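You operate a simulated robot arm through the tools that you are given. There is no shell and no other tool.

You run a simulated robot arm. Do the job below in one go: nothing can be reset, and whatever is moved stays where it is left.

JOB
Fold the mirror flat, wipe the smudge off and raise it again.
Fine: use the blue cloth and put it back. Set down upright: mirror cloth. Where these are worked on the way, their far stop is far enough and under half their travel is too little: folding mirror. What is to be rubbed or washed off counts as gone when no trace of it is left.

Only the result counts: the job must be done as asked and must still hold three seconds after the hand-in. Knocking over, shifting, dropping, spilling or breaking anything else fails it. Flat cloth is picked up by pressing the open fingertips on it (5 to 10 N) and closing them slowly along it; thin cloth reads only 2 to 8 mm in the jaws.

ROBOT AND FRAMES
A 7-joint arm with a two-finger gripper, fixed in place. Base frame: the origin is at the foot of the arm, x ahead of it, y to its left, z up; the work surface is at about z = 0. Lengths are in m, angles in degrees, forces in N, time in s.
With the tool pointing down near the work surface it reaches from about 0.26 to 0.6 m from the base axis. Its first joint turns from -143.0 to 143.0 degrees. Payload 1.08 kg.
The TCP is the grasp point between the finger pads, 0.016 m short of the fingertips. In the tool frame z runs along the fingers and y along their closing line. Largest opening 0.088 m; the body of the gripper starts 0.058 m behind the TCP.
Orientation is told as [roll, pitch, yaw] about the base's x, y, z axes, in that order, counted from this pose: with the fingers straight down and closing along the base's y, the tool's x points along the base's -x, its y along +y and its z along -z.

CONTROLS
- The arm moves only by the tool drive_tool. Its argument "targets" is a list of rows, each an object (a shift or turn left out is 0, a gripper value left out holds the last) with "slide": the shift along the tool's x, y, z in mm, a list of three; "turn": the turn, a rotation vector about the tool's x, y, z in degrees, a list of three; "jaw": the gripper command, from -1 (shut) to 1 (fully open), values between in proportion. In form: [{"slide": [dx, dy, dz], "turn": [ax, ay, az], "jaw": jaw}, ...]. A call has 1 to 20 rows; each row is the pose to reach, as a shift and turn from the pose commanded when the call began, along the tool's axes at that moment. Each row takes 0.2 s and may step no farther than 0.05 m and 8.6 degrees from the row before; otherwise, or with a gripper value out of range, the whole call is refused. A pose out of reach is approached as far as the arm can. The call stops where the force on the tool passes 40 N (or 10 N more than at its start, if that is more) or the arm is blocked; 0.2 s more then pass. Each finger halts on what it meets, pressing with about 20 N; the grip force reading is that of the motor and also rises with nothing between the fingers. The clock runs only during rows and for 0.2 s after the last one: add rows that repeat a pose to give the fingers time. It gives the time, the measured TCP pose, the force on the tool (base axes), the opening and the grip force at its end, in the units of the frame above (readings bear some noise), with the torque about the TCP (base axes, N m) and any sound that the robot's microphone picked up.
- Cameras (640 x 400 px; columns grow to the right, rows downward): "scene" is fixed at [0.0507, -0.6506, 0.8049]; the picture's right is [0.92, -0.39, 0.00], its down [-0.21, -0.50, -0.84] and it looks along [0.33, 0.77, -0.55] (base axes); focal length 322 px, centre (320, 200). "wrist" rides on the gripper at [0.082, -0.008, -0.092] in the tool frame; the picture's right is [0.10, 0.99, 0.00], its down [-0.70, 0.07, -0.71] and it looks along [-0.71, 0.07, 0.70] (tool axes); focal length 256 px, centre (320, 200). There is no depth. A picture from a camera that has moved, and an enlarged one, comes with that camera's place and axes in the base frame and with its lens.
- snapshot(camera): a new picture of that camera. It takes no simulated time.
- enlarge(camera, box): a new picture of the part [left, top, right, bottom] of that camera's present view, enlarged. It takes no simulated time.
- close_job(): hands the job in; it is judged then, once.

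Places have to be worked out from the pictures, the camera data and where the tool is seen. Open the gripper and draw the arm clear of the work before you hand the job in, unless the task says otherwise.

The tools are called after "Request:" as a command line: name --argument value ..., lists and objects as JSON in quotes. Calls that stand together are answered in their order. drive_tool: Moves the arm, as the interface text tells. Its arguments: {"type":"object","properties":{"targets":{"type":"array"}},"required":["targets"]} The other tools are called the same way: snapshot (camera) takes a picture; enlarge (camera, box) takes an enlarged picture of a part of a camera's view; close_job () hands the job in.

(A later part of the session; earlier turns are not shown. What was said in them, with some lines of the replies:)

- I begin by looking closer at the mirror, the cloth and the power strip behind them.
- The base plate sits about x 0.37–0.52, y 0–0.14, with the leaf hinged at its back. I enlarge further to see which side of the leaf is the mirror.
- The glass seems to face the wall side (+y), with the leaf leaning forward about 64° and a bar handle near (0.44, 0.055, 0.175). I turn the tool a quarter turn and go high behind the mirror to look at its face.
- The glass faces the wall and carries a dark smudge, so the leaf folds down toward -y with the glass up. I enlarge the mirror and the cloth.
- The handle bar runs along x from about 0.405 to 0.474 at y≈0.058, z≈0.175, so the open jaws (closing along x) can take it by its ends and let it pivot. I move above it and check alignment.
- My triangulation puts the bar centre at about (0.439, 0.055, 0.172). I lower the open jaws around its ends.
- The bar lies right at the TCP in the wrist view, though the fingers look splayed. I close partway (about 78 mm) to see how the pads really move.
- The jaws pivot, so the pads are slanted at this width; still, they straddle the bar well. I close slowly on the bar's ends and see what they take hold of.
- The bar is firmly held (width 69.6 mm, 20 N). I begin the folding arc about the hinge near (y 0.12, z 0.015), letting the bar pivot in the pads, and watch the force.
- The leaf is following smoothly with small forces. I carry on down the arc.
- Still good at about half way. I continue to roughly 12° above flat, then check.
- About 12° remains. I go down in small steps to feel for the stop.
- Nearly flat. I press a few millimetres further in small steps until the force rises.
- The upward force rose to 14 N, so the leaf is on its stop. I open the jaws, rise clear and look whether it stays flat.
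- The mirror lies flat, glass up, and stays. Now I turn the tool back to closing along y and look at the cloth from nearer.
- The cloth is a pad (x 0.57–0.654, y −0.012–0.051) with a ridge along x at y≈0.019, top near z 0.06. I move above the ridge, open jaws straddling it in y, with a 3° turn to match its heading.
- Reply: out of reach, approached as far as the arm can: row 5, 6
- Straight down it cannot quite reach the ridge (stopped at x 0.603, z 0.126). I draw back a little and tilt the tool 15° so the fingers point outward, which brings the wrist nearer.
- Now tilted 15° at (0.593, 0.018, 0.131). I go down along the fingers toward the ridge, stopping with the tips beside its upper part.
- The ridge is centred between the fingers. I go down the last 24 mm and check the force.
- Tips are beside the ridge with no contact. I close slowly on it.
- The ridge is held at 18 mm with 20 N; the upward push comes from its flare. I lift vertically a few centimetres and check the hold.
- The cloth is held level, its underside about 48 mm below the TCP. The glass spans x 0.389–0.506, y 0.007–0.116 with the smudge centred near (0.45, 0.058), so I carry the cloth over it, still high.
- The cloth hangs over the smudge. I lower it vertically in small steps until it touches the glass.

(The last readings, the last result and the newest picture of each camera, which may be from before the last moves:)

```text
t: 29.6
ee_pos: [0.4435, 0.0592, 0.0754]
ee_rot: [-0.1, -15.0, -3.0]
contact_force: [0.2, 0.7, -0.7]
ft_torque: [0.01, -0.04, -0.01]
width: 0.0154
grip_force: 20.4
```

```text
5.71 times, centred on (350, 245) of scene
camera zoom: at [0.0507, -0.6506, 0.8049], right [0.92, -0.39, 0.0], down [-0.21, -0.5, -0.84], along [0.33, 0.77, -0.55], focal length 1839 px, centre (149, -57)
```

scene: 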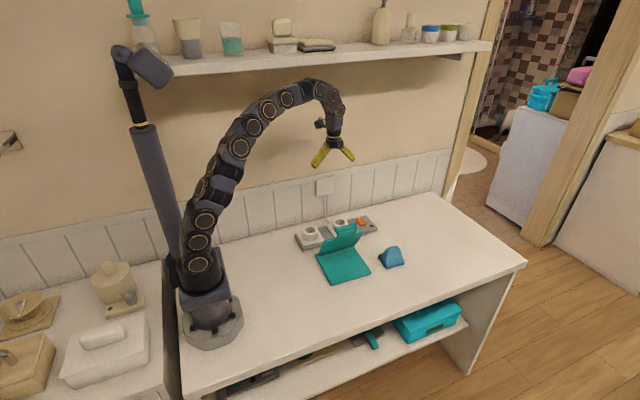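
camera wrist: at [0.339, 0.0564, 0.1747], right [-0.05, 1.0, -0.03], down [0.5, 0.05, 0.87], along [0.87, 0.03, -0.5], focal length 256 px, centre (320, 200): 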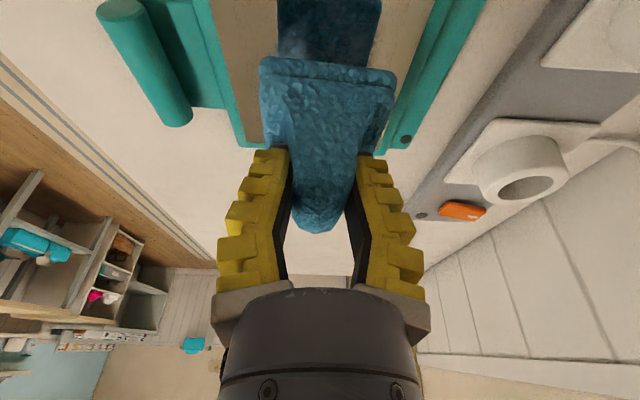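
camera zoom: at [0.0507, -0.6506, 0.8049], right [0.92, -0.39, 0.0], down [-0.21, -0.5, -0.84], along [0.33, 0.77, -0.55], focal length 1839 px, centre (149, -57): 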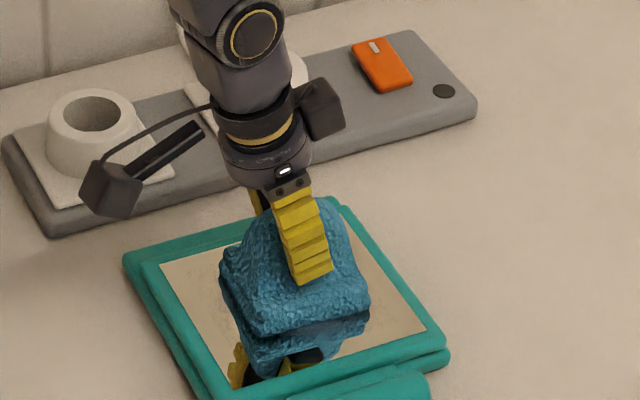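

No contact yet; a small gap and its reflection show. I go on down in 1.5 mm steps.

Request:
drive_tool --targets '[{"slide": [0.4, 0, 1.5], "jaw": -1}, {"slide": [0.8, 0, 2.9]}, {"slide": [1.2, 0, 4.3]}, {"slide": [1.2, 0, 4.3]}]'

Request:
enlarge --camera "scene" --box '[310, 210, 390, 280]'

```text
t: 30.6
ee_pos: [0.4434, 0.0593, 0.0719]
ee_rot: [0.0, -15.1, -3.0]
contact_force: [-3.2, 0.1, 23.1]
ft_torque: [0.03, -0.06, 0.02]
width: 0.0254
grip_force: 19.8
```

```text
5.71 times, centred on (350, 245) of scene
camera zoom: at [0.0507, -0.6506, 0.8049], right [0.92, -0.39, 0.0], down [-0.21, -0.5, -0.84], along [0.33, 0.77, -0.55], focal length 1839 px, centre (149, -57)
```

zoom: 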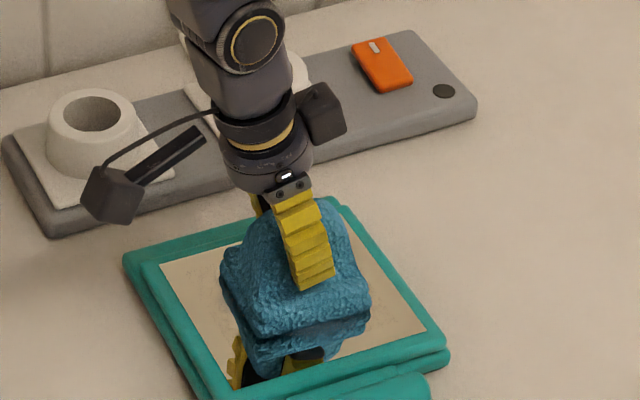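

Contact made at 23 N, more than needed. I ease up a little to get a gentler press.

Request:
drive_tool --targets '[{"slide": [-0.3, 0, -1], "jaw": -1}, {"slide": [-0.4, 0, -1.5]}, {"slide": [-0.4, 0, -1.5]}]'

```text
t: 31.4
ee_pos: [0.444, 0.0585, 0.0724]
ee_rot: [0.1, -15.2, -2.9]
contact_force: [2.5, -0.5, 22.2]
ft_torque: [-0.06, -0.16, -0.01]
width: 0.0228
grip_force: 20.0
```

Request:
drive_tool --targets '[{"slide": [-0.3, 0, -1], "jaw": -1}, {"slide": [-0.5, 0, -2]}, {"slide": [-0.5, 0, -2]}]'

```text
t: 32.2
ee_pos: [0.4429, 0.0587, 0.0742]
ee_rot: [0.0, -15.0, -3.0]
contact_force: [4.9, 0.9, 13.4]
ft_torque: [0.05, -0.14, 0.01]
width: 0.0164
grip_force: 20.4
```

13 N with a firm hold. I make a first wiping pass along y over the middle of the smudge.

Request:
drive_tool --targets '[{"slide": [0.6, 11, -0.1], "jaw": -1}, {"slide": [1.1, 22, -0.3]}, {"slide": [0.6, 11, -0.1]}, {"slide": [0, 0, 0]}, {"slide": [-0.6, -11, 0.1]}, {"slide": [-1.1, -22, 0.3]}, {"slide": [-0.6, -11, 0.1]}, {"slide": [0, 0, 0]}, {"slide": [0, 0, 0]}]'

Request:
enlarge --camera "scene" --box '[310, 210, 390, 280]'

Request:
snapshot --camera "wrist"

```text
t: 34.2
ee_pos: [0.444, 0.0589, 0.0734]
ee_rot: [0.0, -15.0, -3.1]
contact_force: [0.5, -8.0, 16.0]
ft_torque: [-0.14, -0.05, -0.08]
width: 0.0183
grip_force: 20.0
```

```text
5.71 times, centred on (350, 245) of scene
camera zoom: at [0.0507, -0.6506, 0.8049], right [0.92, -0.39, 0.0], down [-0.21, -0.5, -0.84], along [0.33, 0.77, -0.55], focal length 1839 px, centre (149, -57)
```

zoom: 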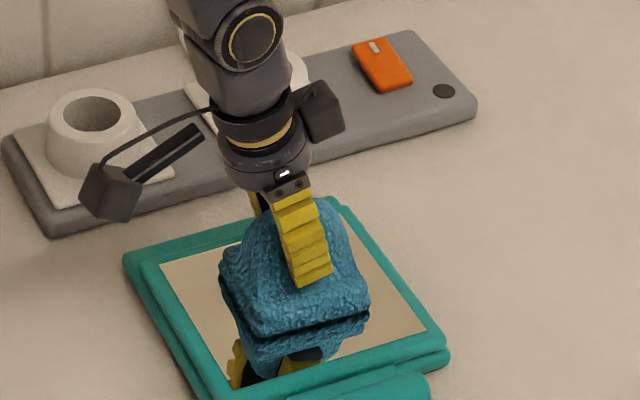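

```text
taken
camera wrist: at [0.3392, 0.0564, 0.1414], right [-0.05, 1.0, -0.03], down [0.5, 0.05, 0.87], along [0.87, 0.03, -0.5], focal length 256 px, centre (320, 200)
```

wrist: 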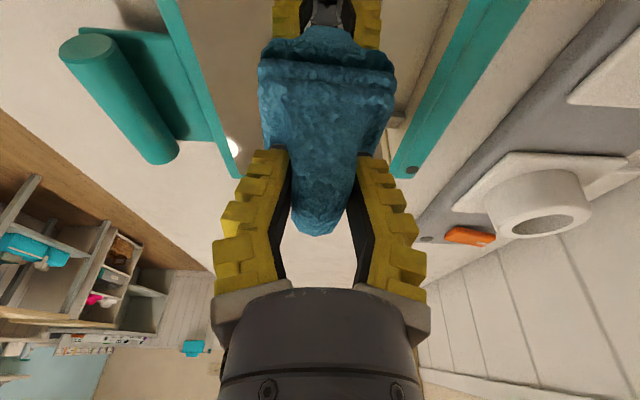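

The smudge is fading in the uncovered area. I do the side passes at x +12 mm and x −18 mm as well, covering the whole smudged area.

Request:
drive_tool --targets '[{"slide": [-6, 0.3, 1.5], "jaw": -1}, {"slide": [-11.6, 0.6, 3.1]}, {"slide": [-11, 11.6, 3.0]}, {"slide": [-10.5, 22.6, 2.8]}, {"slide": [-11, 11.6, 3.0]}, {"slide": [-11.6, 0.6, 3.1]}, {"slide": [-12.2, -10.4, 3.2]}, {"slide": [-12.7, -21.4, 3.4]}, {"slide": [-1.1, -22, 0.3]}, {"slide": [8, -22.4, -2]}, {"slide": [16.3, -22.9, -4.4]}, {"slide": [16.8, -11.9, -4.6]}, {"slide": [17.4, -0.9, -4.7]}, {"slide": [18, 10.1, -4.8]}, {"slide": [18.5, 21.1, -5]}, {"slide": [9, 21.5, -2.6]}, {"slide": [1.1, 22, -0.3]}, {"slide": [0.6, 11, -0.1]}, {"slide": [0, 0, 0]}, {"slide": [0, 0, 0]}]'

Request:
enlarge --camera "scene" --box '[310, 210, 390, 280]'

Request:
enlarge --camera "wrist" --box '[160, 0, 480, 200]'

```text
t: 38.4
ee_pos: [0.4439, 0.0579, 0.075]
ee_rot: [0.0, -15.1, -3.0]
contact_force: [1.0, 1.6, 4.5]
ft_torque: [0.06, 0.0, -0.01]
width: 0.0156
grip_force: 20.4
```

```text
5.71 times, centred on (350, 245) of scene
camera zoom: at [0.0507, -0.6506, 0.8049], right [0.92, -0.39, 0.0], down [-0.21, -0.5, -0.84], along [0.33, 0.77, -0.55], focal length 1839 px, centre (149, -57)
```

zoom: 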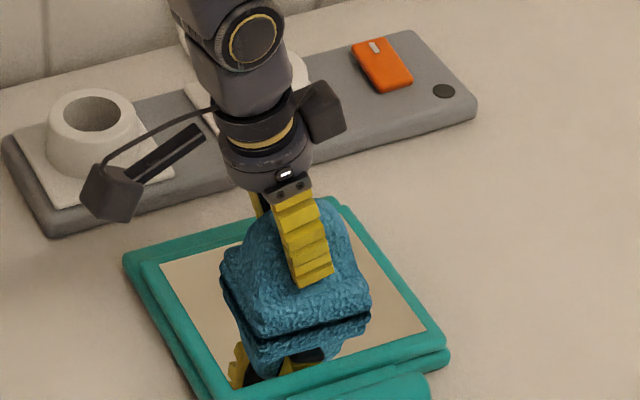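

```text
2.00 times, centred on (320, 100) of wrist
camera zoom: at [0.3393, 0.0551, 0.142], right [-0.05, 1.0, -0.03], down [0.5, 0.05, 0.87], along [0.87, 0.03, -0.5], focal length 512 px, centre (320, 400)
```

zoom: 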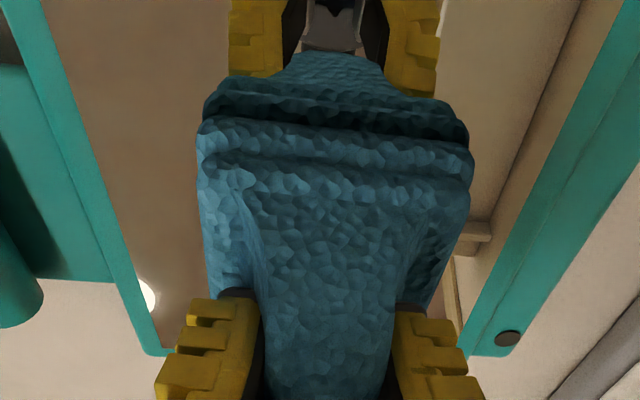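

Passes done (the round white spot is only a lamp's reflection). I lift the cloth off and move it aside to inspect the glass.

Request:
drive_tool --targets '[{"slide": [-3, 0, -11], "jaw": -1}, {"slide": [-9.1, 0, -33.8]}, {"slide": [-37, -6, -27]}, {"slide": [-65, -13, -20]}, {"slide": [-92, -20, -12]}, {"slide": [-120, -27, -4]}, {"slide": [-146, -32.6, 2.9]}, {"slide": [-146, -32.6, 2.9]}]'

Request:
enlarge --camera "scene" --box '[310, 210, 390, 280]'

Request:
enlarge --camera "scene" --box '[300, 180, 460, 290]'

```text
t: 40.2
ee_pos: [0.5812, 0.0205, 0.1106]
ee_rot: [0.0, -15.1, -3.0]
contact_force: [0.2, -0.5, 0.2]
ft_torque: [0.04, 0.0, 0.01]
width: 0.0155
grip_force: 20.1
```

```text
5.71 times, centred on (350, 245) of scene
camera zoom: at [0.0507, -0.6506, 0.8049], right [0.92, -0.39, 0.0], down [-0.21, -0.5, -0.84], along [0.33, 0.77, -0.55], focal length 1839 px, centre (149, -57)
```

zoom: 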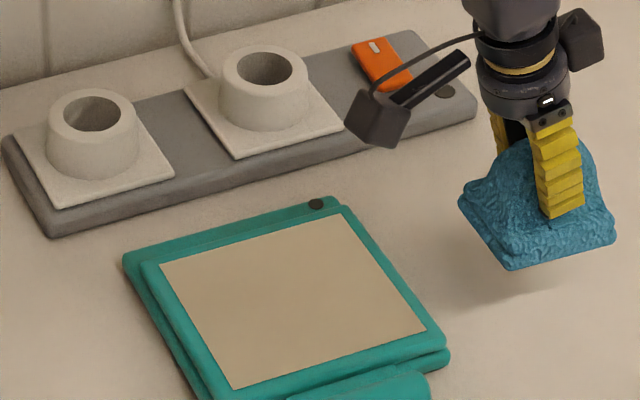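

```text
3.64 times, centred on (380, 235) of scene
camera zoom: at [0.0507, -0.6506, 0.8049], right [0.92, -0.39, 0.0], down [-0.21, -0.5, -0.84], along [0.33, 0.77, -0.55], focal length 1170 px, centre (102, 73)
```

zoom: 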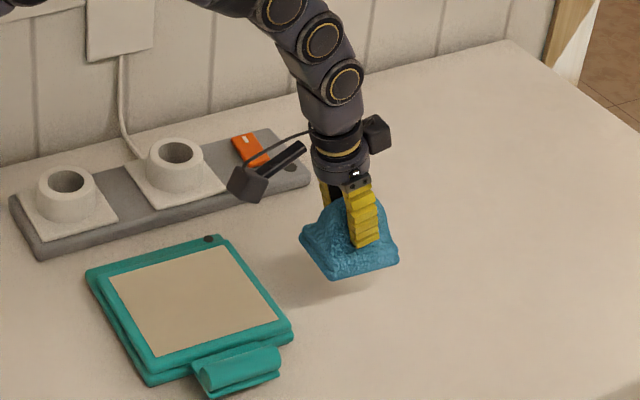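

The glass looks clean from here. I enlarge it further to look for faint leftovers before putting the cloth away.

Request:
enlarge --camera "scene" --box '[328, 234, 372, 262]'

Request:
enlarge --camera "scene" --box '[328, 250, 372, 278]'

```text
14.29 times, centred on (350, 248) of scene
camera zoom: at [0.0507, -0.6506, 0.8049], right [0.92, -0.39, 0.0], down [-0.21, -0.5, -0.84], along [0.33, 0.77, -0.55], focal length 4597 px, centre (-109, -486)
```

zoom: 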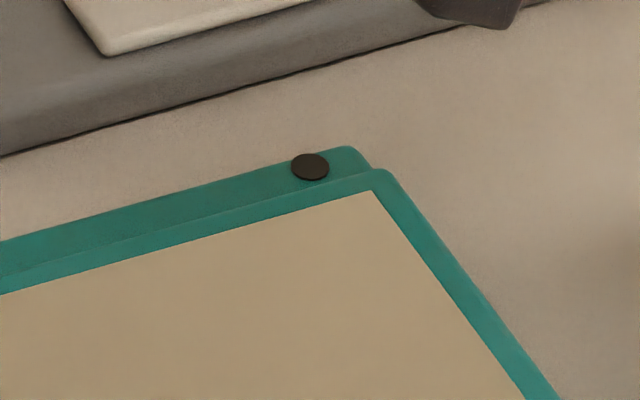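

```text
14.29 times, centred on (350, 264) of scene
camera zoom: at [0.0507, -0.6506, 0.8049], right [0.92, -0.39, 0.0], down [-0.21, -0.5, -0.84], along [0.33, 0.77, -0.55], focal length 4597 px, centre (-109, -714)
```

zoom: 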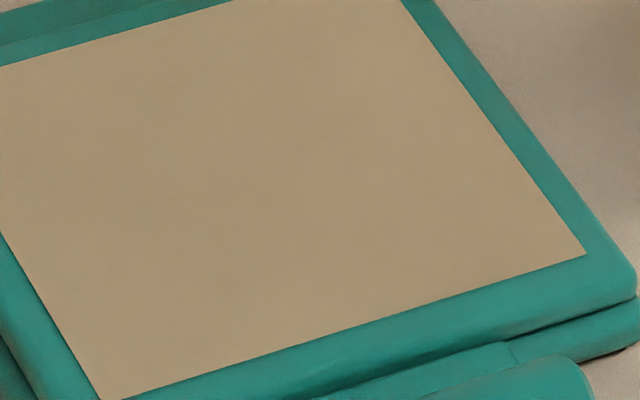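

The glass is clear of any trace in these views. I take the cloth back above its old place (TCP 0.604, 0.018) and lower it close to the table.

Request:
drive_tool --targets '[{"slide": [-8, 0, 8], "jaw": -1}, {"slide": [-14, -0.3, 18]}, {"slide": [-12, -0.3, 32]}, {"slide": [-10, -0.3, 46]}, {"slide": [-8.9, -0.3, 54]}, {"slide": [-8.9, -0.3, 54]}]'

Request:
enlarge --camera "scene" --box '[350, 200, 446, 280]'

```text
t: 41.6
ee_pos: [0.605, 0.0164, 0.0585]
ee_rot: [0.0, -14.9, -3.0]
contact_force: [0.4, 0.2, -0.5]
ft_torque: [-0.01, 0.01, 0.0]
width: 0.0154
grip_force: 20.2
```

```text
5.00 times, centred on (398, 240) of scene
camera zoom: at [0.0507, -0.6506, 0.8049], right [0.92, -0.39, 0.0], down [-0.21, -0.5, -0.84], along [0.33, 0.77, -0.55], focal length 1609 px, centre (-70, 0)
```

zoom: 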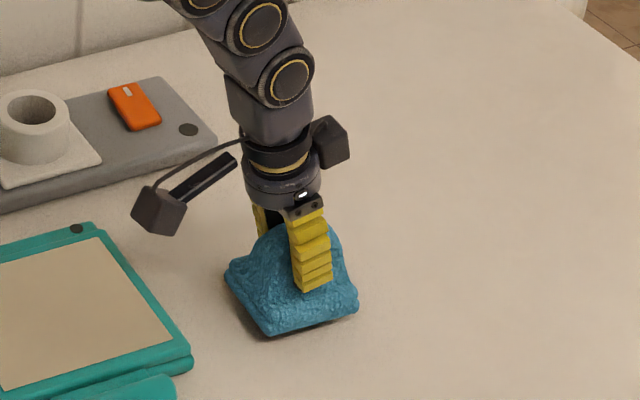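

The cloth hovers about 9 mm above its place, level. I lower it gently until it meets the table.

Request:
drive_tool --targets '[{"slide": [0.9, 1, 3.5], "jaw": -1}, {"slide": [1.7, 1, 6.5]}, {"slide": [2.1, 1, 8]}, {"slide": [2.1, 1, 8]}]'

```text
t: 42.6
ee_pos: [0.6049, 0.0176, 0.0513]
ee_rot: [0.0, -15.1, -3.0]
contact_force: [-0.4, -0.3, -0.3]
ft_torque: [-0.03, 0.04, 0.0]
width: 0.0156
grip_force: 20.3
```

Request:
drive_tool --targets '[{"slide": [0.25, 0, 1], "jaw": -1}, {"slide": [0.5, 0, 1.9]}, {"slide": [0.5, 0, 1.9]}]'

```text
t: 43.4
ee_pos: [0.6047, 0.0168, 0.0485]
ee_rot: [0.1, -15.0, -3.0]
contact_force: [0.6, 0.1, -0.7]
ft_torque: [0.03, 0.01, 0.02]
width: 0.0156
grip_force: 20.1
```

No contact yet at 48.5 mm; I continue in millimetre steps.

Request:
drive_tool --targets '[{"slide": [0.25, 0.5, 1], "jaw": -1}, {"slide": [0.5, 0.5, 1.9]}, {"slide": [0.5, 0.5, 1.9]}]'

Request:
enlarge --camera "scene" --box '[350, 200, 446, 280]'

```text
t: 44.2
ee_pos: [0.6052, 0.0184, 0.0474]
ee_rot: [0.1, -14.9, -3.0]
contact_force: [-0.3, -0.6, 0.7]
ft_torque: [-0.02, -0.06, -0.02]
width: 0.0158
grip_force: 20.4
```

```text
5.00 times, centred on (398, 240) of scene
camera zoom: at [0.0507, -0.6506, 0.8049], right [0.92, -0.39, 0.0], down [-0.21, -0.5, -0.84], along [0.33, 0.77, -0.55], focal length 1609 px, centre (-70, 0)
```

zoom: 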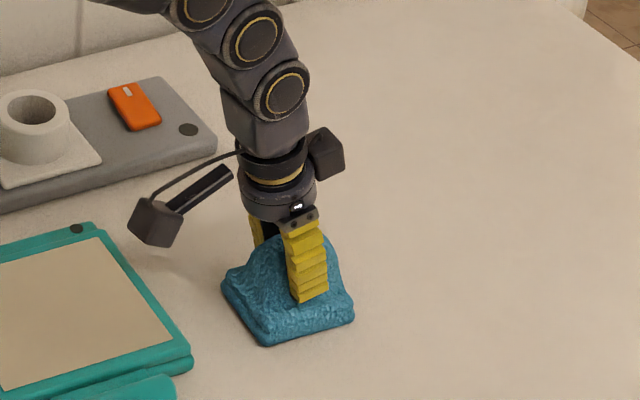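

Request:
drive_tool --targets '[{"slide": [0.25, 0, 1], "jaw": -1}, {"slide": [0.25, 0, 1]}]'

```text
t: 44.8
ee_pos: [0.6056, 0.0192, 0.0473]
ee_rot: [0.0, -15.1, -3.0]
contact_force: [-3.8, 0.6, 6.5]
ft_torque: [0.0, 0.06, -0.04]
width: 0.0156
grip_force: 20.2
```

The cloth now rests on the table (6.5 N) at its old place. I open slowly and withdraw upward along the fingers.

Request:
drive_tool --targets '[{"slide": [0, 0, 0], "jaw": -0.6}, {"slide": [0, 0, 0], "jaw": -0.3}, {"slide": [0, 0, 0], "jaw": 0.1}, {"slide": [0, 0, 0], "jaw": 0.5}, {"slide": [0, 0, 0], "jaw": 1}, {"slide": [0, 0, 0], "jaw": 1}, {"slide": [-1, 0, -10], "jaw": 1}, {"slide": [-2, 0, -25], "jaw": 1}, {"slide": [-2, 0, -50], "jaw": 1}, {"slide": [0, 0, -90], "jaw": 1}, {"slide": [10, 0, -130], "jaw": 1}, {"slide": [10, 0, -130], "jaw": 1}]'

Request:
enlarge --camera "scene" --box '[290, 180, 450, 290]'

Request:
snapshot --camera "wrist"

```text
t: 47.4
ee_pos: [0.5612, 0.0193, 0.1682]
ee_rot: [0.0, -15.0, -3.0]
contact_force: [-0.1, -0.3, 0.4]
ft_torque: [-0.03, -0.03, 0.06]
width: 0.0883
grip_force: 0.0
```

```text
3.64 times, centred on (370, 235) of scene
camera zoom: at [0.0507, -0.6506, 0.8049], right [0.92, -0.39, 0.0], down [-0.21, -0.5, -0.84], along [0.33, 0.77, -0.55], focal length 1170 px, centre (138, 73)
```

zoom: 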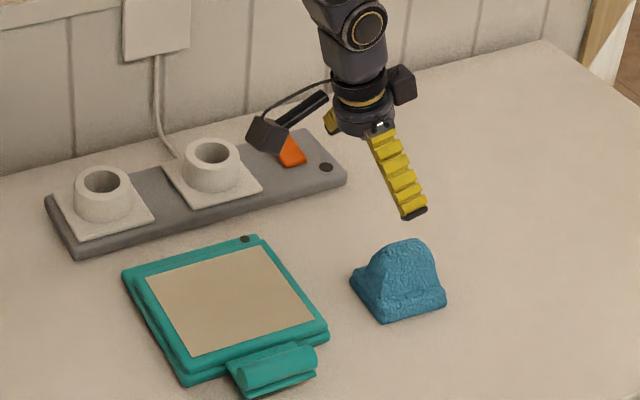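

```text
taken
camera wrist: at [0.458, 0.0159, 0.236], right [-0.05, 1.0, -0.03], down [0.5, 0.05, 0.87], along [0.87, 0.03, -0.5], focal length 256 px, centre (320, 200)
```

wrist: 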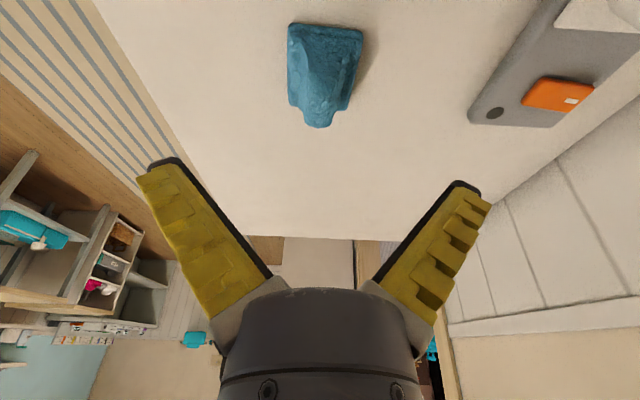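

The cloth stands upright in its old spot. I straighten the tool and move back above the mirror, where the wrist camera can also check the glass.

Request:
drive_tool --targets '[{"slide": [15, -1, -25], "turn": [0, 4, 0]}, {"slide": [31, -2, -45], "turn": [0, 8, 0]}, {"slide": [47, -3, -65], "turn": [0, 12, 0]}, {"slide": [63, -4, -85], "turn": [0, 15, 0]}, {"slide": [78, -5, -103], "turn": [0, 15, 0]}, {"slide": [93, -6.3, -120], "turn": [0, 15, 0]}, {"slide": [93, -6.3, -120], "turn": [0, 15, 0]}]'

Request:
snapshot --camera "wrist"

```text
t: 49.0
ee_pos: [0.4421, 0.0222, 0.2596]
ee_rot: [0.0, 0.0, -2.9]
contact_force: [0.6, -0.3, 0.1]
ft_torque: [0.0, -0.02, 0.03]
width: 0.0882
grip_force: 0.1
```

```text
taken
camera wrist: at [0.3595, 0.0176, 0.3533], right [-0.05, 1.0, 0.0], down [0.7, 0.04, 0.71], along [0.71, 0.04, -0.71], focal length 256 px, centre (320, 200)
```

wrist: 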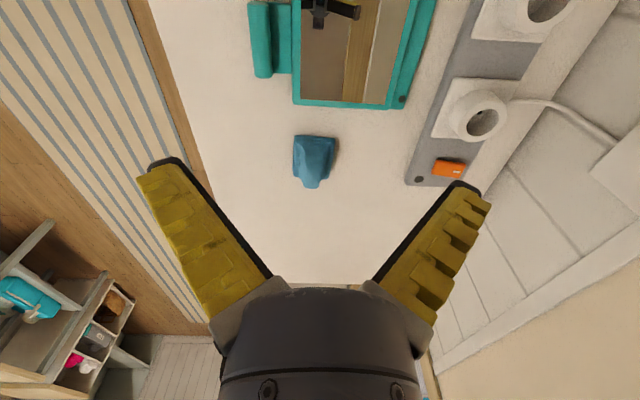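

The glass reflects cleanly here too. I turn the tool to yaw −90 and view the whole glass from the back.

Request:
drive_tool --targets '[{"slide": [1, 10, 0], "turn": [0, 0, 8]}, {"slide": [1, 20, 0], "turn": [0, 0, 16]}, {"slide": [2, 30, 0], "turn": [0, 0, 24]}, {"slide": [3, 40, 0], "turn": [0, 0, 32]}, {"slide": [4, 50, 0], "turn": [0, 0, 40]}, {"slide": [4, 60, 0], "turn": [0, 0, 48]}, {"slide": [5, 70, 0], "turn": [0, 0, 56]}, {"slide": [6, 80, 0], "turn": [0, 0, 64]}, {"slide": [6, 90, 0], "turn": [0, 0, 72]}, {"slide": [7, 100, 0], "turn": [0, 0, 80]}, {"slide": [7.6, 107.7, 0], "turn": [0, 0, 87]}, {"slide": [7.6, 107.7, 0], "turn": [0, 0, 87]}]'

Request:
snapshot --camera "wrist"

Request:
enlarge --camera "wrist" --box '[220, 0, 440, 140]'

```text
t: 51.6
ee_pos: [0.4393, 0.1287, 0.2594]
ee_rot: [0.0, -0.1, -90.1]
contact_force: [0.1, 0.4, 0.0]
ft_torque: [0.02, 0.01, -0.03]
width: 0.0879
grip_force: 0.0
```

```text
taken
camera wrist: at [0.4303, 0.2108, 0.3525], right [0.99, 0.1, 0.0], down [0.07, -0.7, 0.71], along [0.07, -0.71, -0.71], focal length 256 px, centre (320, 200)
```

wrist: 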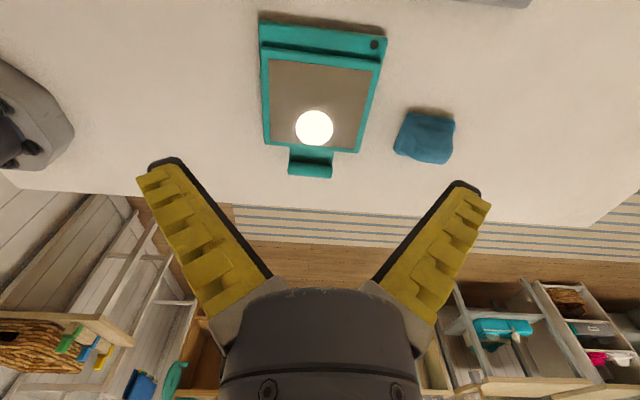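

```text
2.86 times, centred on (330, 70) of wrist
camera zoom: at [0.4303, 0.2108, 0.3525], right [0.99, 0.1, 0.0], down [0.07, -0.7, 0.71], along [0.07, -0.71, -0.71], focal length 731 px, centre (291, 571)
```

zoom: 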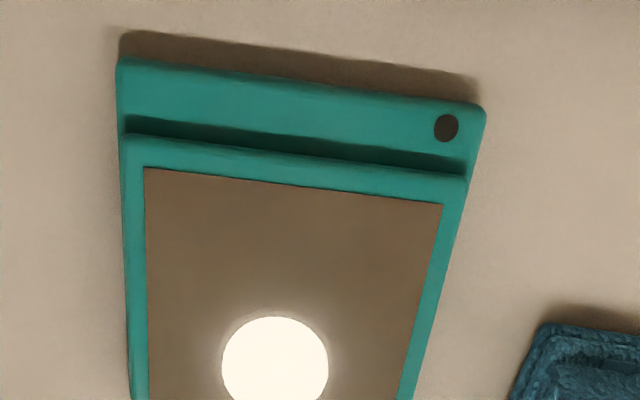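

Glass is spotless apart from the lamp's reflection. I go to just above the handle bar at (0.4405, −0.047).

Request:
drive_tool --targets '[{"slide": [-40, 0, 15], "jaw": 1}, {"slide": [-80, 0, 40]}, {"slide": [-120, 1, 70]}, {"slide": [-155, 1, 100]}, {"slide": [-175.7, 1, 135]}, {"slide": [-175.7, 1, 165]}, {"slide": [-175.7, 1, 165]}]'

Request:
snapshot --camera "wrist"

Request:
enlarge --camera "scene" --box '[290, 190, 418, 290]'

```text
t: 53.2
ee_pos: [0.4405, -0.045, 0.0971]
ee_rot: [-0.1, 0.0, -90.0]
contact_force: [-0.4, -0.1, 0.1]
ft_torque: [0.01, 0.0, 0.01]
width: 0.0882
grip_force: 0.2
```

```text
taken
camera wrist: at [0.4306, 0.0365, 0.1886], right [0.99, 0.1, 0.0], down [0.07, -0.7, 0.71], along [0.07, -0.71, -0.7], focal length 256 px, centre (320, 200)
```

wrist: 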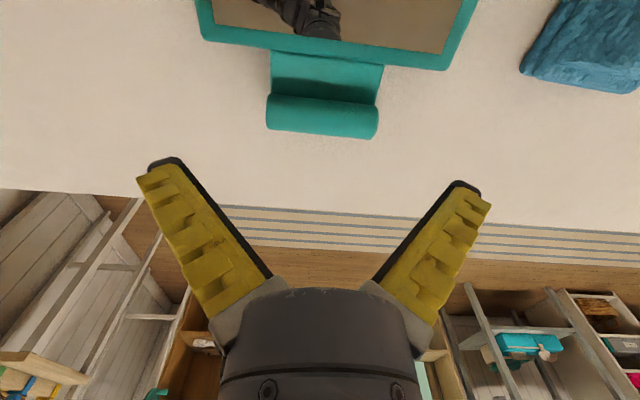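

```text
4.00 times, centred on (354, 240) of scene
camera zoom: at [0.0507, -0.6506, 0.8049], right [0.92, -0.39, 0.0], down [-0.21, -0.5, -0.84], along [0.33, 0.77, -0.55], focal length 1287 px, centre (184, 40)
```

zoom: 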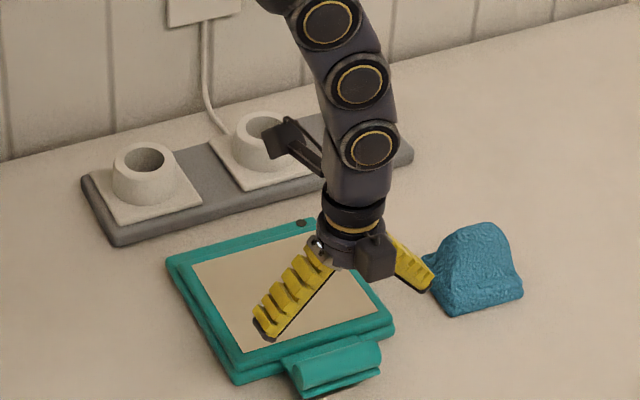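

The bar is centred between the jaws. I lower to z≈0.029 around its ends.

Request:
drive_tool --targets '[{"slide": [-2, 0, 25], "jaw": 1}, {"slide": [-2, 0, 48]}, {"slide": [-2, 0, 60]}, {"slide": [-2, 0, 68]}, {"slide": [-2, 0, 68]}]'

Request:
snapshot --camera "wrist"

```text
t: 54.4
ee_pos: [0.4405, -0.048, 0.0277]
ee_rot: [0.0, 0.0, -90.0]
contact_force: [0.0, 0.3, 0.3]
ft_torque: [-0.01, 0.01, 0.03]
width: 0.0881
grip_force: 0.0
```

```text
taken
camera wrist: at [0.4319, 0.0342, 0.1206], right [0.99, 0.1, 0.0], down [0.07, -0.7, 0.71], along [0.07, -0.71, -0.7], focal length 256 px, centre (320, 200)
```

wrist: 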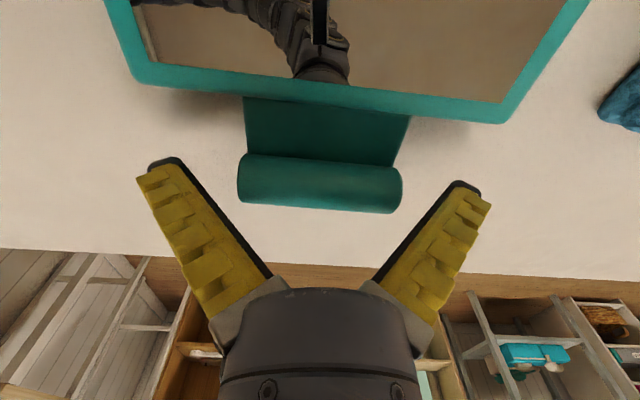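

I close on the bar's ends.

Request:
drive_tool --targets '[{"slide": [0, 0, 0], "jaw": 0.85}, {"slide": [0, 0, 0], "jaw": 0.7}, {"slide": [0, 0, 0], "jaw": 0.55}, {"slide": [0, 0, 0], "jaw": 0.4}, {"slide": [0, 0, 0], "jaw": 0.3}, {"slide": [0, 0, 0], "jaw": 0.3}]'

```text
t: 55.8
ee_pos: [0.4403, -0.0471, 0.0286]
ee_rot: [-0.1, 0.0, -90.0]
contact_force: [-1.6, -0.9, 2.2]
ft_torque: [0.09, 0.01, 0.05]
width: 0.0722
grip_force: 20.1
```

Held at 72 mm, 20 N. I start raising along the reverse arc.

Request:
drive_tool --targets '[{"slide": [0.5, 0, -5], "jaw": 0.3}, {"slide": [1.1, 0, -10.4]}, {"slide": [2.1, 0, -16]}, {"slide": [3.2, 0, -21.9]}, {"slide": [4.9, 0, -29]}, {"slide": [6.8, 0, -36.1]}, {"slide": [6.8, 0, -36.1]}]'

Request:
enlarge --camera "scene" --box '[290, 190, 418, 290]'

```text
t: 57.4
ee_pos: [0.4406, -0.0416, 0.0638]
ee_rot: [-0.1, 0.0, -90.0]
contact_force: [-1.8, 2.6, -0.9]
ft_torque: [-0.08, -0.03, 0.01]
width: 0.0701
grip_force: 20.1
```

```text
4.00 times, centred on (354, 240) of scene
camera zoom: at [0.0507, -0.6506, 0.8049], right [0.92, -0.39, 0.0], down [-0.21, -0.5, -0.84], along [0.33, 0.77, -0.55], focal length 1287 px, centre (184, 40)
```

zoom: 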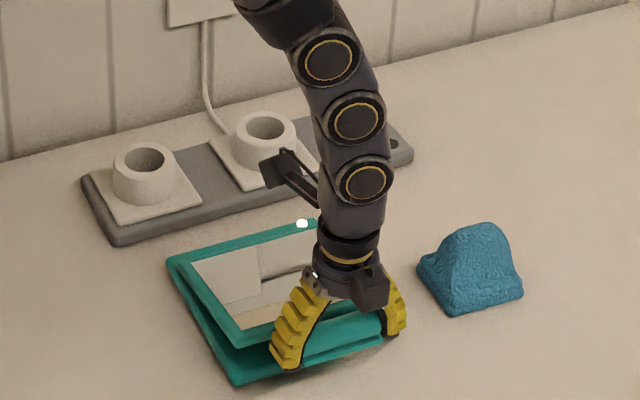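

The leaf rises with the bar (and the indicator lamp is lit again). I continue up the arc to about 52°.

Request:
drive_tool --targets '[{"slide": [2.3, 0, -7], "jaw": 0.3}, {"slide": [4.9, 0, -13.8]}, {"slide": [7.8, 0, -20.6]}, {"slide": [11, 0, -27.2]}, {"slide": [14.5, 0, -33.6]}, {"slide": [18.2, 0, -39.9]}, {"slide": [22.2, 0, -46]}, {"slide": [26.5, 0, -52]}, {"slide": [31.1, 0, -57.7]}, {"slide": [35.9, 0, -63.3]}, {"slide": [40.9, 0, -68.6]}, {"slide": [46.1, 0, -73.8]}, {"slide": [51.6, 0, -78.6]}, {"slide": [57.3, 0, -83.3]}, {"slide": [57.3, 0, -83.3]}]'

Request:
enlarge --camera "scene" --box '[290, 180, 418, 290]'

```text
t: 60.6
ee_pos: [0.4398, 0.0156, 0.1477]
ee_rot: [0.0, 0.0, -90.0]
contact_force: [0.3, 0.6, -0.3]
ft_torque: [0.01, -0.01, 0.02]
width: 0.061
grip_force: 2.8
```

```text
3.64 times, centred on (354, 235) of scene
camera zoom: at [0.0507, -0.6506, 0.8049], right [0.92, -0.39, 0.0], down [-0.21, -0.5, -0.84], along [0.33, 0.77, -0.55], focal length 1170 px, centre (196, 73)
```

zoom: 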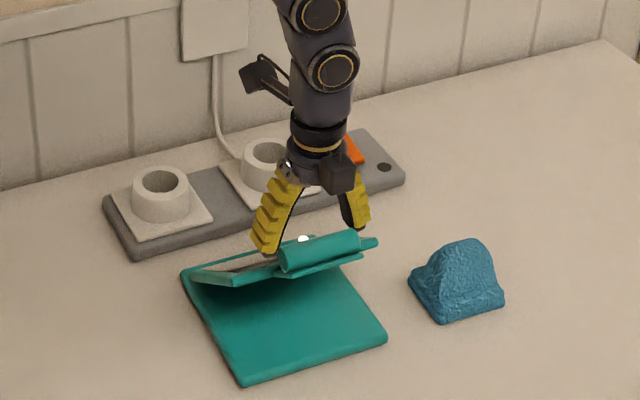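

The grip slipped off at about 44°, but the leaf stays there by itself with the bar near (y 0.000, z 0.132). I rise a little, open, and look before regrasping.

Request:
drive_tool --targets '[{"slide": [0, 0, -15], "jaw": 0.4}, {"slide": [0, 0, -35], "jaw": 1}, {"slide": [-8, 0, -35], "jaw": 1}, {"slide": [-15, 0, -35], "jaw": 1}, {"slide": [-15, 0, -35], "jaw": 1}]'

Request:
snapshot --camera "wrist"

Request:
enlarge --camera "scene" --box '[290, 180, 418, 290]'

```text
t: 61.8
ee_pos: [0.439, 0.0005, 0.1829]
ee_rot: [-0.1, 0.0, -90.0]
contact_force: [0.8, 0.1, 0.3]
ft_torque: [-0.02, -0.01, 0.03]
width: 0.0881
grip_force: 0.1
```

```text
taken
camera wrist: at [0.4304, 0.0822, 0.2749], right [0.99, 0.1, 0.0], down [0.07, -0.7, 0.71], along [0.07, -0.71, -0.7], focal length 256 px, centre (320, 200)
```

wrist: 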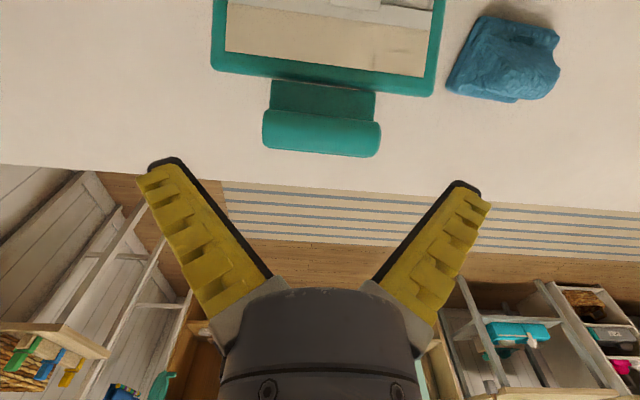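

```text
3.64 times, centred on (354, 235) of scene
camera zoom: at [0.0507, -0.6506, 0.8049], right [0.92, -0.39, 0.0], down [-0.21, -0.5, -0.84], along [0.33, 0.77, -0.55], focal length 1170 px, centre (196, 73)
```

zoom: 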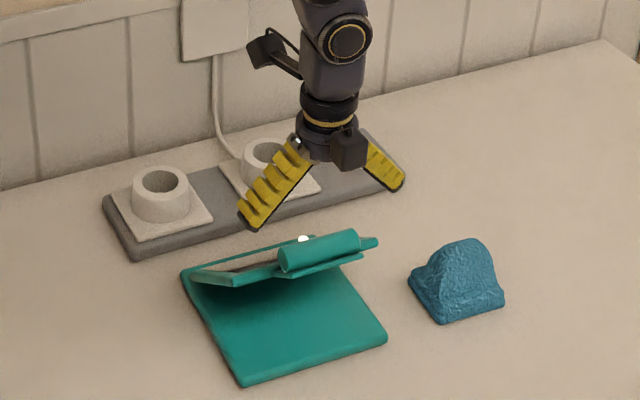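

The bar is near (0.439, 0.001, 0.135). I lower the open jaws around it and grip again.

Request:
drive_tool --targets '[{"slide": [0.5, 0, 25], "jaw": 1}, {"slide": [0.5, 0, 42], "jaw": 1}, {"slide": [0.5, 0, 50], "jaw": 1}, {"slide": [0.5, 0, 50], "jaw": 1}, {"slide": [0.5, 0, 50], "jaw": 0.8}, {"slide": [0.5, 0, 50], "jaw": 0.65}, {"slide": [0.5, 0, 50], "jaw": 0.5}, {"slide": [0.5, 0, 50], "jaw": 0.3}, {"slide": [0.5, 0, 50], "jaw": 0.2}, {"slide": [0.5, 0, 50], "jaw": 0.2}]'

Request:
snapshot --camera "wrist"

Request:
enlarge --camera "scene" --box '[310, 190, 390, 250]'

```text
t: 64.0
ee_pos: [0.4393, 0.0008, 0.1312]
ee_rot: [0.0, 0.1, -90.0]
contact_force: [1.9, 3.1, -0.2]
ft_torque: [-0.06, 0.0, -0.16]
width: 0.0705
grip_force: 20.2
```

```text
taken
camera wrist: at [0.431, 0.0834, 0.2248], right [0.99, 0.1, 0.0], down [0.07, -0.7, 0.71], along [0.07, -0.71, -0.71], focal length 256 px, centre (320, 200)
```

wrist: 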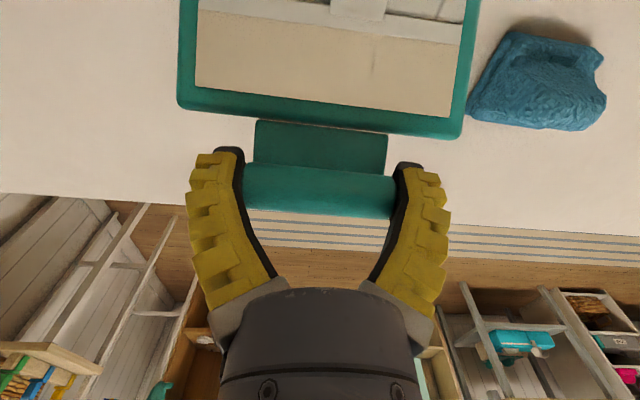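

```text
6.67 times, centred on (350, 220) of scene
camera zoom: at [0.0507, -0.6506, 0.8049], right [0.92, -0.39, 0.0], down [-0.21, -0.5, -0.84], along [0.33, 0.77, -0.55], focal length 2145 px, centre (120, 67)
```

zoom: 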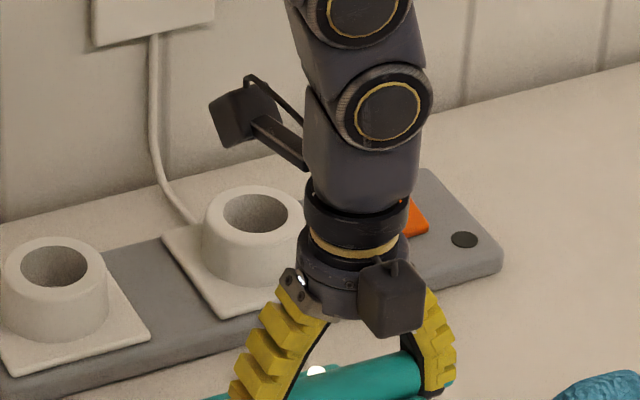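

Firm grip again, bar centred on the pads. I raise slowly to about 56° and check.

Request:
drive_tool --targets '[{"slide": [3.7, 0, -3.7], "jaw": 0.2}, {"slide": [7.6, 0, -7.2]}, {"slide": [12, 0, -11]}, {"slide": [16.5, 0, -14.7]}, {"slide": [21.1, 0, -18.2]}, {"slide": [25.9, 0, -21.5]}, {"slide": [25.9, 0, -21.5]}]'

Request:
snapshot --camera "wrist"

```text
t: 65.6
ee_pos: [0.4394, 0.0271, 0.1538]
ee_rot: [0.1, 0.1, -90.0]
contact_force: [5.1, -4.3, 1.7]
ft_torque: [-0.33, -0.02, 0.02]
width: 0.0708
grip_force: 20.5
```

```text
taken
camera wrist: at [0.4309, 0.1094, 0.2465], right [0.99, 0.1, 0.0], down [0.07, -0.7, 0.71], along [0.07, -0.71, -0.7], focal length 256 px, centre (320, 200)
```

wrist: 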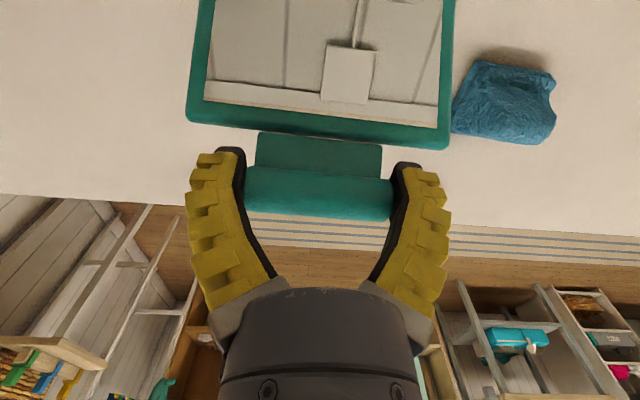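

Still well held. I continue to the original standing position (y 0.055, z 0.1705).

Request:
drive_tool --targets '[{"slide": [4.8, 0, -3.3], "jaw": 0.2}, {"slide": [9.8, 0, -6.5]}, {"slide": [15, 0, -9.6]}, {"slide": [20.1, 0, -12.4]}, {"slide": [24, 0, -14.4]}, {"slide": [28, 0, -16.3]}, {"slide": [28, 0, -16.3]}]'

Request:
snapshot --camera "wrist"

Request:
enlarge --camera "scene" --box '[290, 180, 418, 290]'

```text
t: 67.2
ee_pos: [0.4414, 0.0553, 0.1707]
ee_rot: [0.1, 0.0, -89.9]
contact_force: [4.4, -2.6, 2.4]
ft_torque: [-0.3, 0.06, 0.03]
width: 0.0688
grip_force: 20.2
```

```text
taken
camera wrist: at [0.4316, 0.1369, 0.2634], right [0.99, 0.1, 0.0], down [0.07, -0.7, 0.71], along [0.07, -0.71, -0.7], focal length 256 px, centre (320, 200)
```

wrist: 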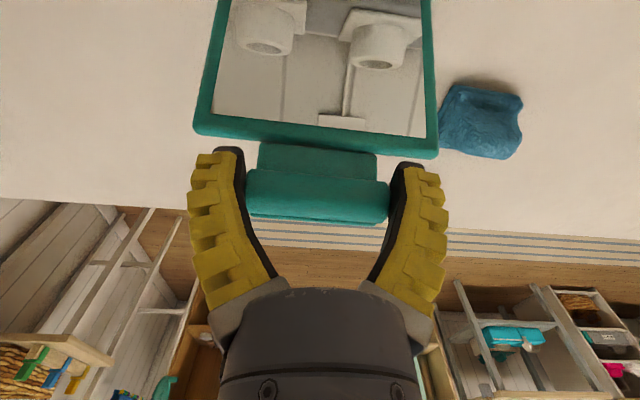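

```text
3.64 times, centred on (354, 235) of scene
camera zoom: at [0.0507, -0.6506, 0.8049], right [0.92, -0.39, 0.0], down [-0.21, -0.5, -0.84], along [0.33, 0.77, -0.55], focal length 1170 px, centre (196, 73)
```

zoom: 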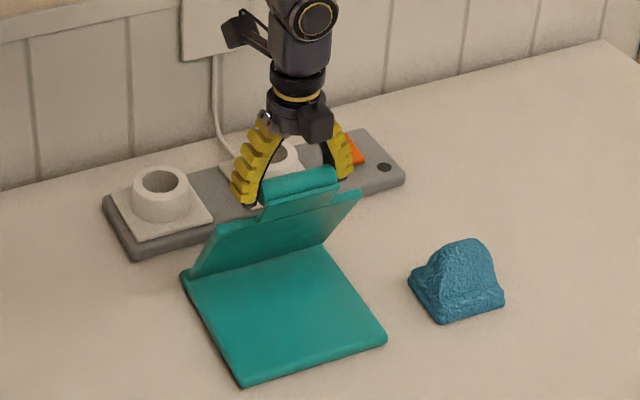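

Nearly as at the start, though the leaf sits a few millimetres lower than before. I nudge it further along the arc, watching for a stop.

Request:
drive_tool --targets '[{"slide": [2, 0, -0.8], "jaw": 0.2}, {"slide": [4, 0, -1.6]}, {"slide": [6, 0, -2.3]}, {"slide": [8, 0, -3]}, {"slide": [8, 0, -3]}]'

Request:
snapshot --camera "wrist"

Request:
enlarge --camera "scene" --box '[280, 190, 440, 290]'

```text
t: 68.4
ee_pos: [0.4401, 0.0622, 0.1742]
ee_rot: [0.1, -0.1, -89.9]
contact_force: [4.3, -3.0, 3.1]
ft_torque: [-0.27, 0.06, -0.07]
width: 0.0689
grip_force: 19.5
```

```text
taken
camera wrist: at [0.4315, 0.1444, 0.2662], right [0.99, 0.1, 0.0], down [0.07, -0.7, 0.71], along [0.07, -0.71, -0.71], focal length 256 px, centre (320, 200)
```

wrist: 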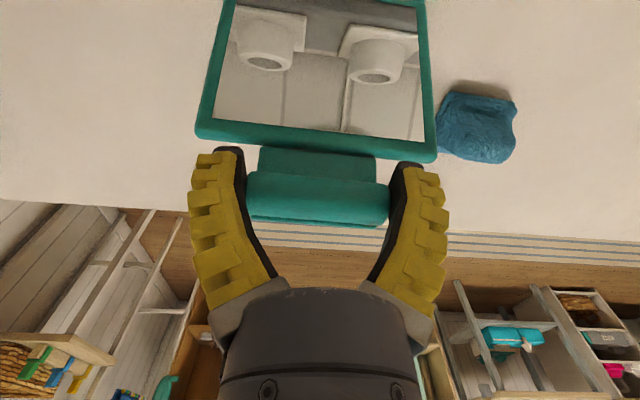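

```text
4.00 times, centred on (360, 240) of scene
camera zoom: at [0.0507, -0.6506, 0.8049], right [0.92, -0.39, 0.0], down [-0.21, -0.5, -0.84], along [0.33, 0.77, -0.55], focal length 1287 px, centre (160, 40)
```

zoom: 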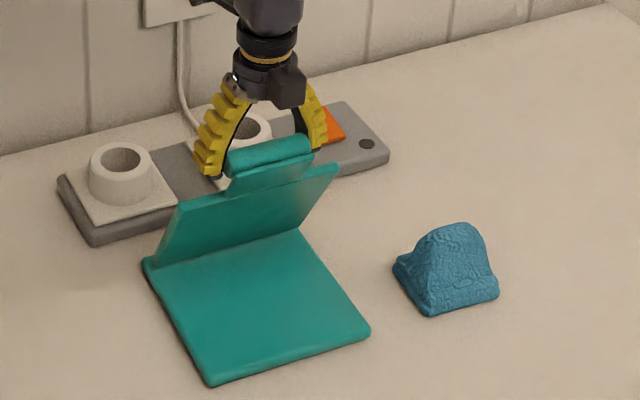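

Leaf looks about as upright as at the start. I compare with the same enlarged view as taken at the beginning.

Request:
enlarge --camera "scene" --box '[310, 215, 374, 255]'

Request:
enlarge --camera "scene" --box '[370, 235, 418, 275]'

```text
10.00 times, centred on (342, 235) of scene
camera zoom: at [0.0507, -0.6506, 0.8049], right [0.92, -0.39, 0.0], down [-0.21, -0.5, -0.84], along [0.33, 0.77, -0.55], focal length 3218 px, centre (100, -150)
```

zoom: 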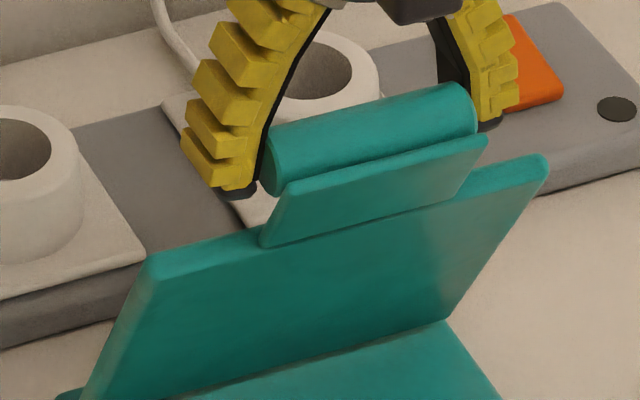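

```text
10.00 times, centred on (394, 255) of scene
camera zoom: at [0.0507, -0.6506, 0.8049], right [0.92, -0.39, 0.0], down [-0.21, -0.5, -0.84], along [0.33, 0.77, -0.55], focal length 3218 px, centre (-420, -350)
```

zoom: 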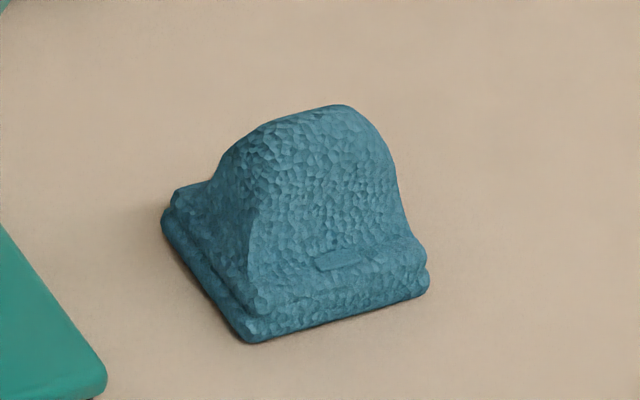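

The leaf's angle matches the start within about a degree, and the cloth is in its old spot. I open the jaws and retreat upward.

Request:
drive_tool --targets '[{"slide": [0, 0, 0], "jaw": 0.7}, {"slide": [0, 0, 0], "jaw": 0.85}, {"slide": [0, 0, 0], "jaw": 1}, {"slide": [0, 0, 0], "jaw": 1}, {"slide": [0, 0, -15], "jaw": 1}, {"slide": [0, 0, -45], "jaw": 1}, {"slide": [0, 0, -85], "jaw": 1}, {"slide": [0, 0, -125], "jaw": 1}, {"slide": [40, 0, -150], "jaw": 1}, {"slide": [80, 0, -160], "jaw": 1}, {"slide": [110, 0, -165], "jaw": 1}, {"slide": [110, 0, -165], "jaw": 1}]'

Request:
enlarge --camera "scene" --box '[280, 190, 440, 290]'

Request:
snapshot --camera "wrist"

Request:
enlarge --camera "wrist" --box '[240, 30, 440, 190]'

```text
t: 71.0
ee_pos: [0.4386, 0.1736, 0.3358]
ee_rot: [0.0, 0.0, -90.0]
contact_force: [0.9, -0.1, -0.1]
ft_torque: [-0.03, 0.01, 0.0]
width: 0.088
grip_force: 0.1
```

```text
4.00 times, centred on (360, 240) of scene
camera zoom: at [0.0507, -0.6506, 0.8049], right [0.92, -0.39, 0.0], down [-0.21, -0.5, -0.84], along [0.33, 0.77, -0.55], focal length 1287 px, centre (160, 40)
```

zoom: 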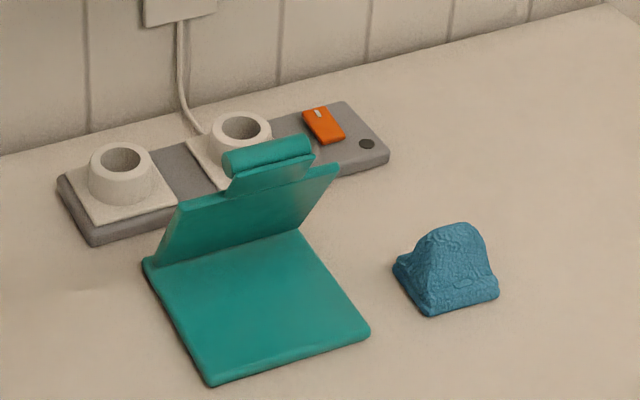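

```text
taken
camera wrist: at [0.4303, 0.2549, 0.4287], right [0.99, 0.1, 0.0], down [0.07, -0.7, 0.71], along [0.07, -0.71, -0.7], focal length 256 px, centre (320, 200)
```

wrist: 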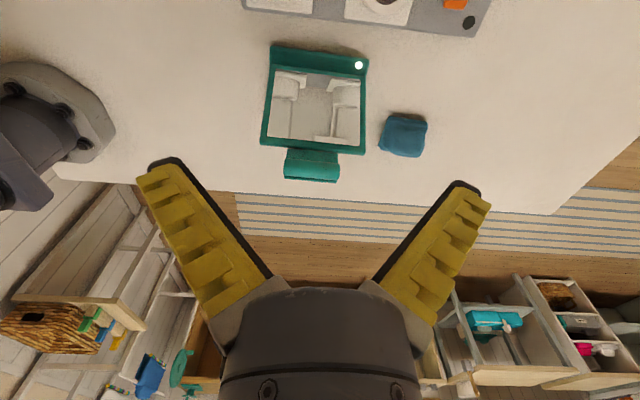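

```text
2.50 times, centred on (340, 110) of wrist
camera zoom: at [0.4303, 0.2549, 0.4287], right [0.99, 0.1, 0.0], down [0.07, -0.7, 0.71], along [0.07, -0.71, -0.7], focal length 640 px, centre (270, 425)
```

zoom: 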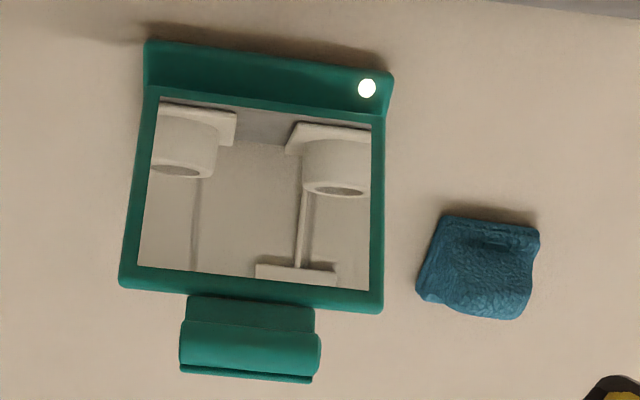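

The mirror stands raised with clean glass and its lamp lit. The cloth is upright in its place, and the open gripper is well clear, so I hand the job in.

Request:
close_job

```text
The job is handed in.
```

I folded the mirror flat, wiped the smudge off with the blue cloth and raised the mirror again. I handed the job in; no verdict has come back yet.

- **Smudge:** none of it shows in the close-up views, either with the mirror flat or after raising it.
- **Mirror:** it stands at about the same angle as at the start, within roughly a degree by eye. My grip on the handle slipped once at about 44° while raising. The mirror stayed put and I gripped it again. I never felt an upper stop, so I matched the starting angle.
- **Base:** the mirror's base seems to have shifted about 3 mm on the table. I left it there rather than risk pushing it.
- **Cloth:** it is back upright, within about a millimetre of where it started.

The gripper is open and the arm is clear of the work. I saw nothing else moved.
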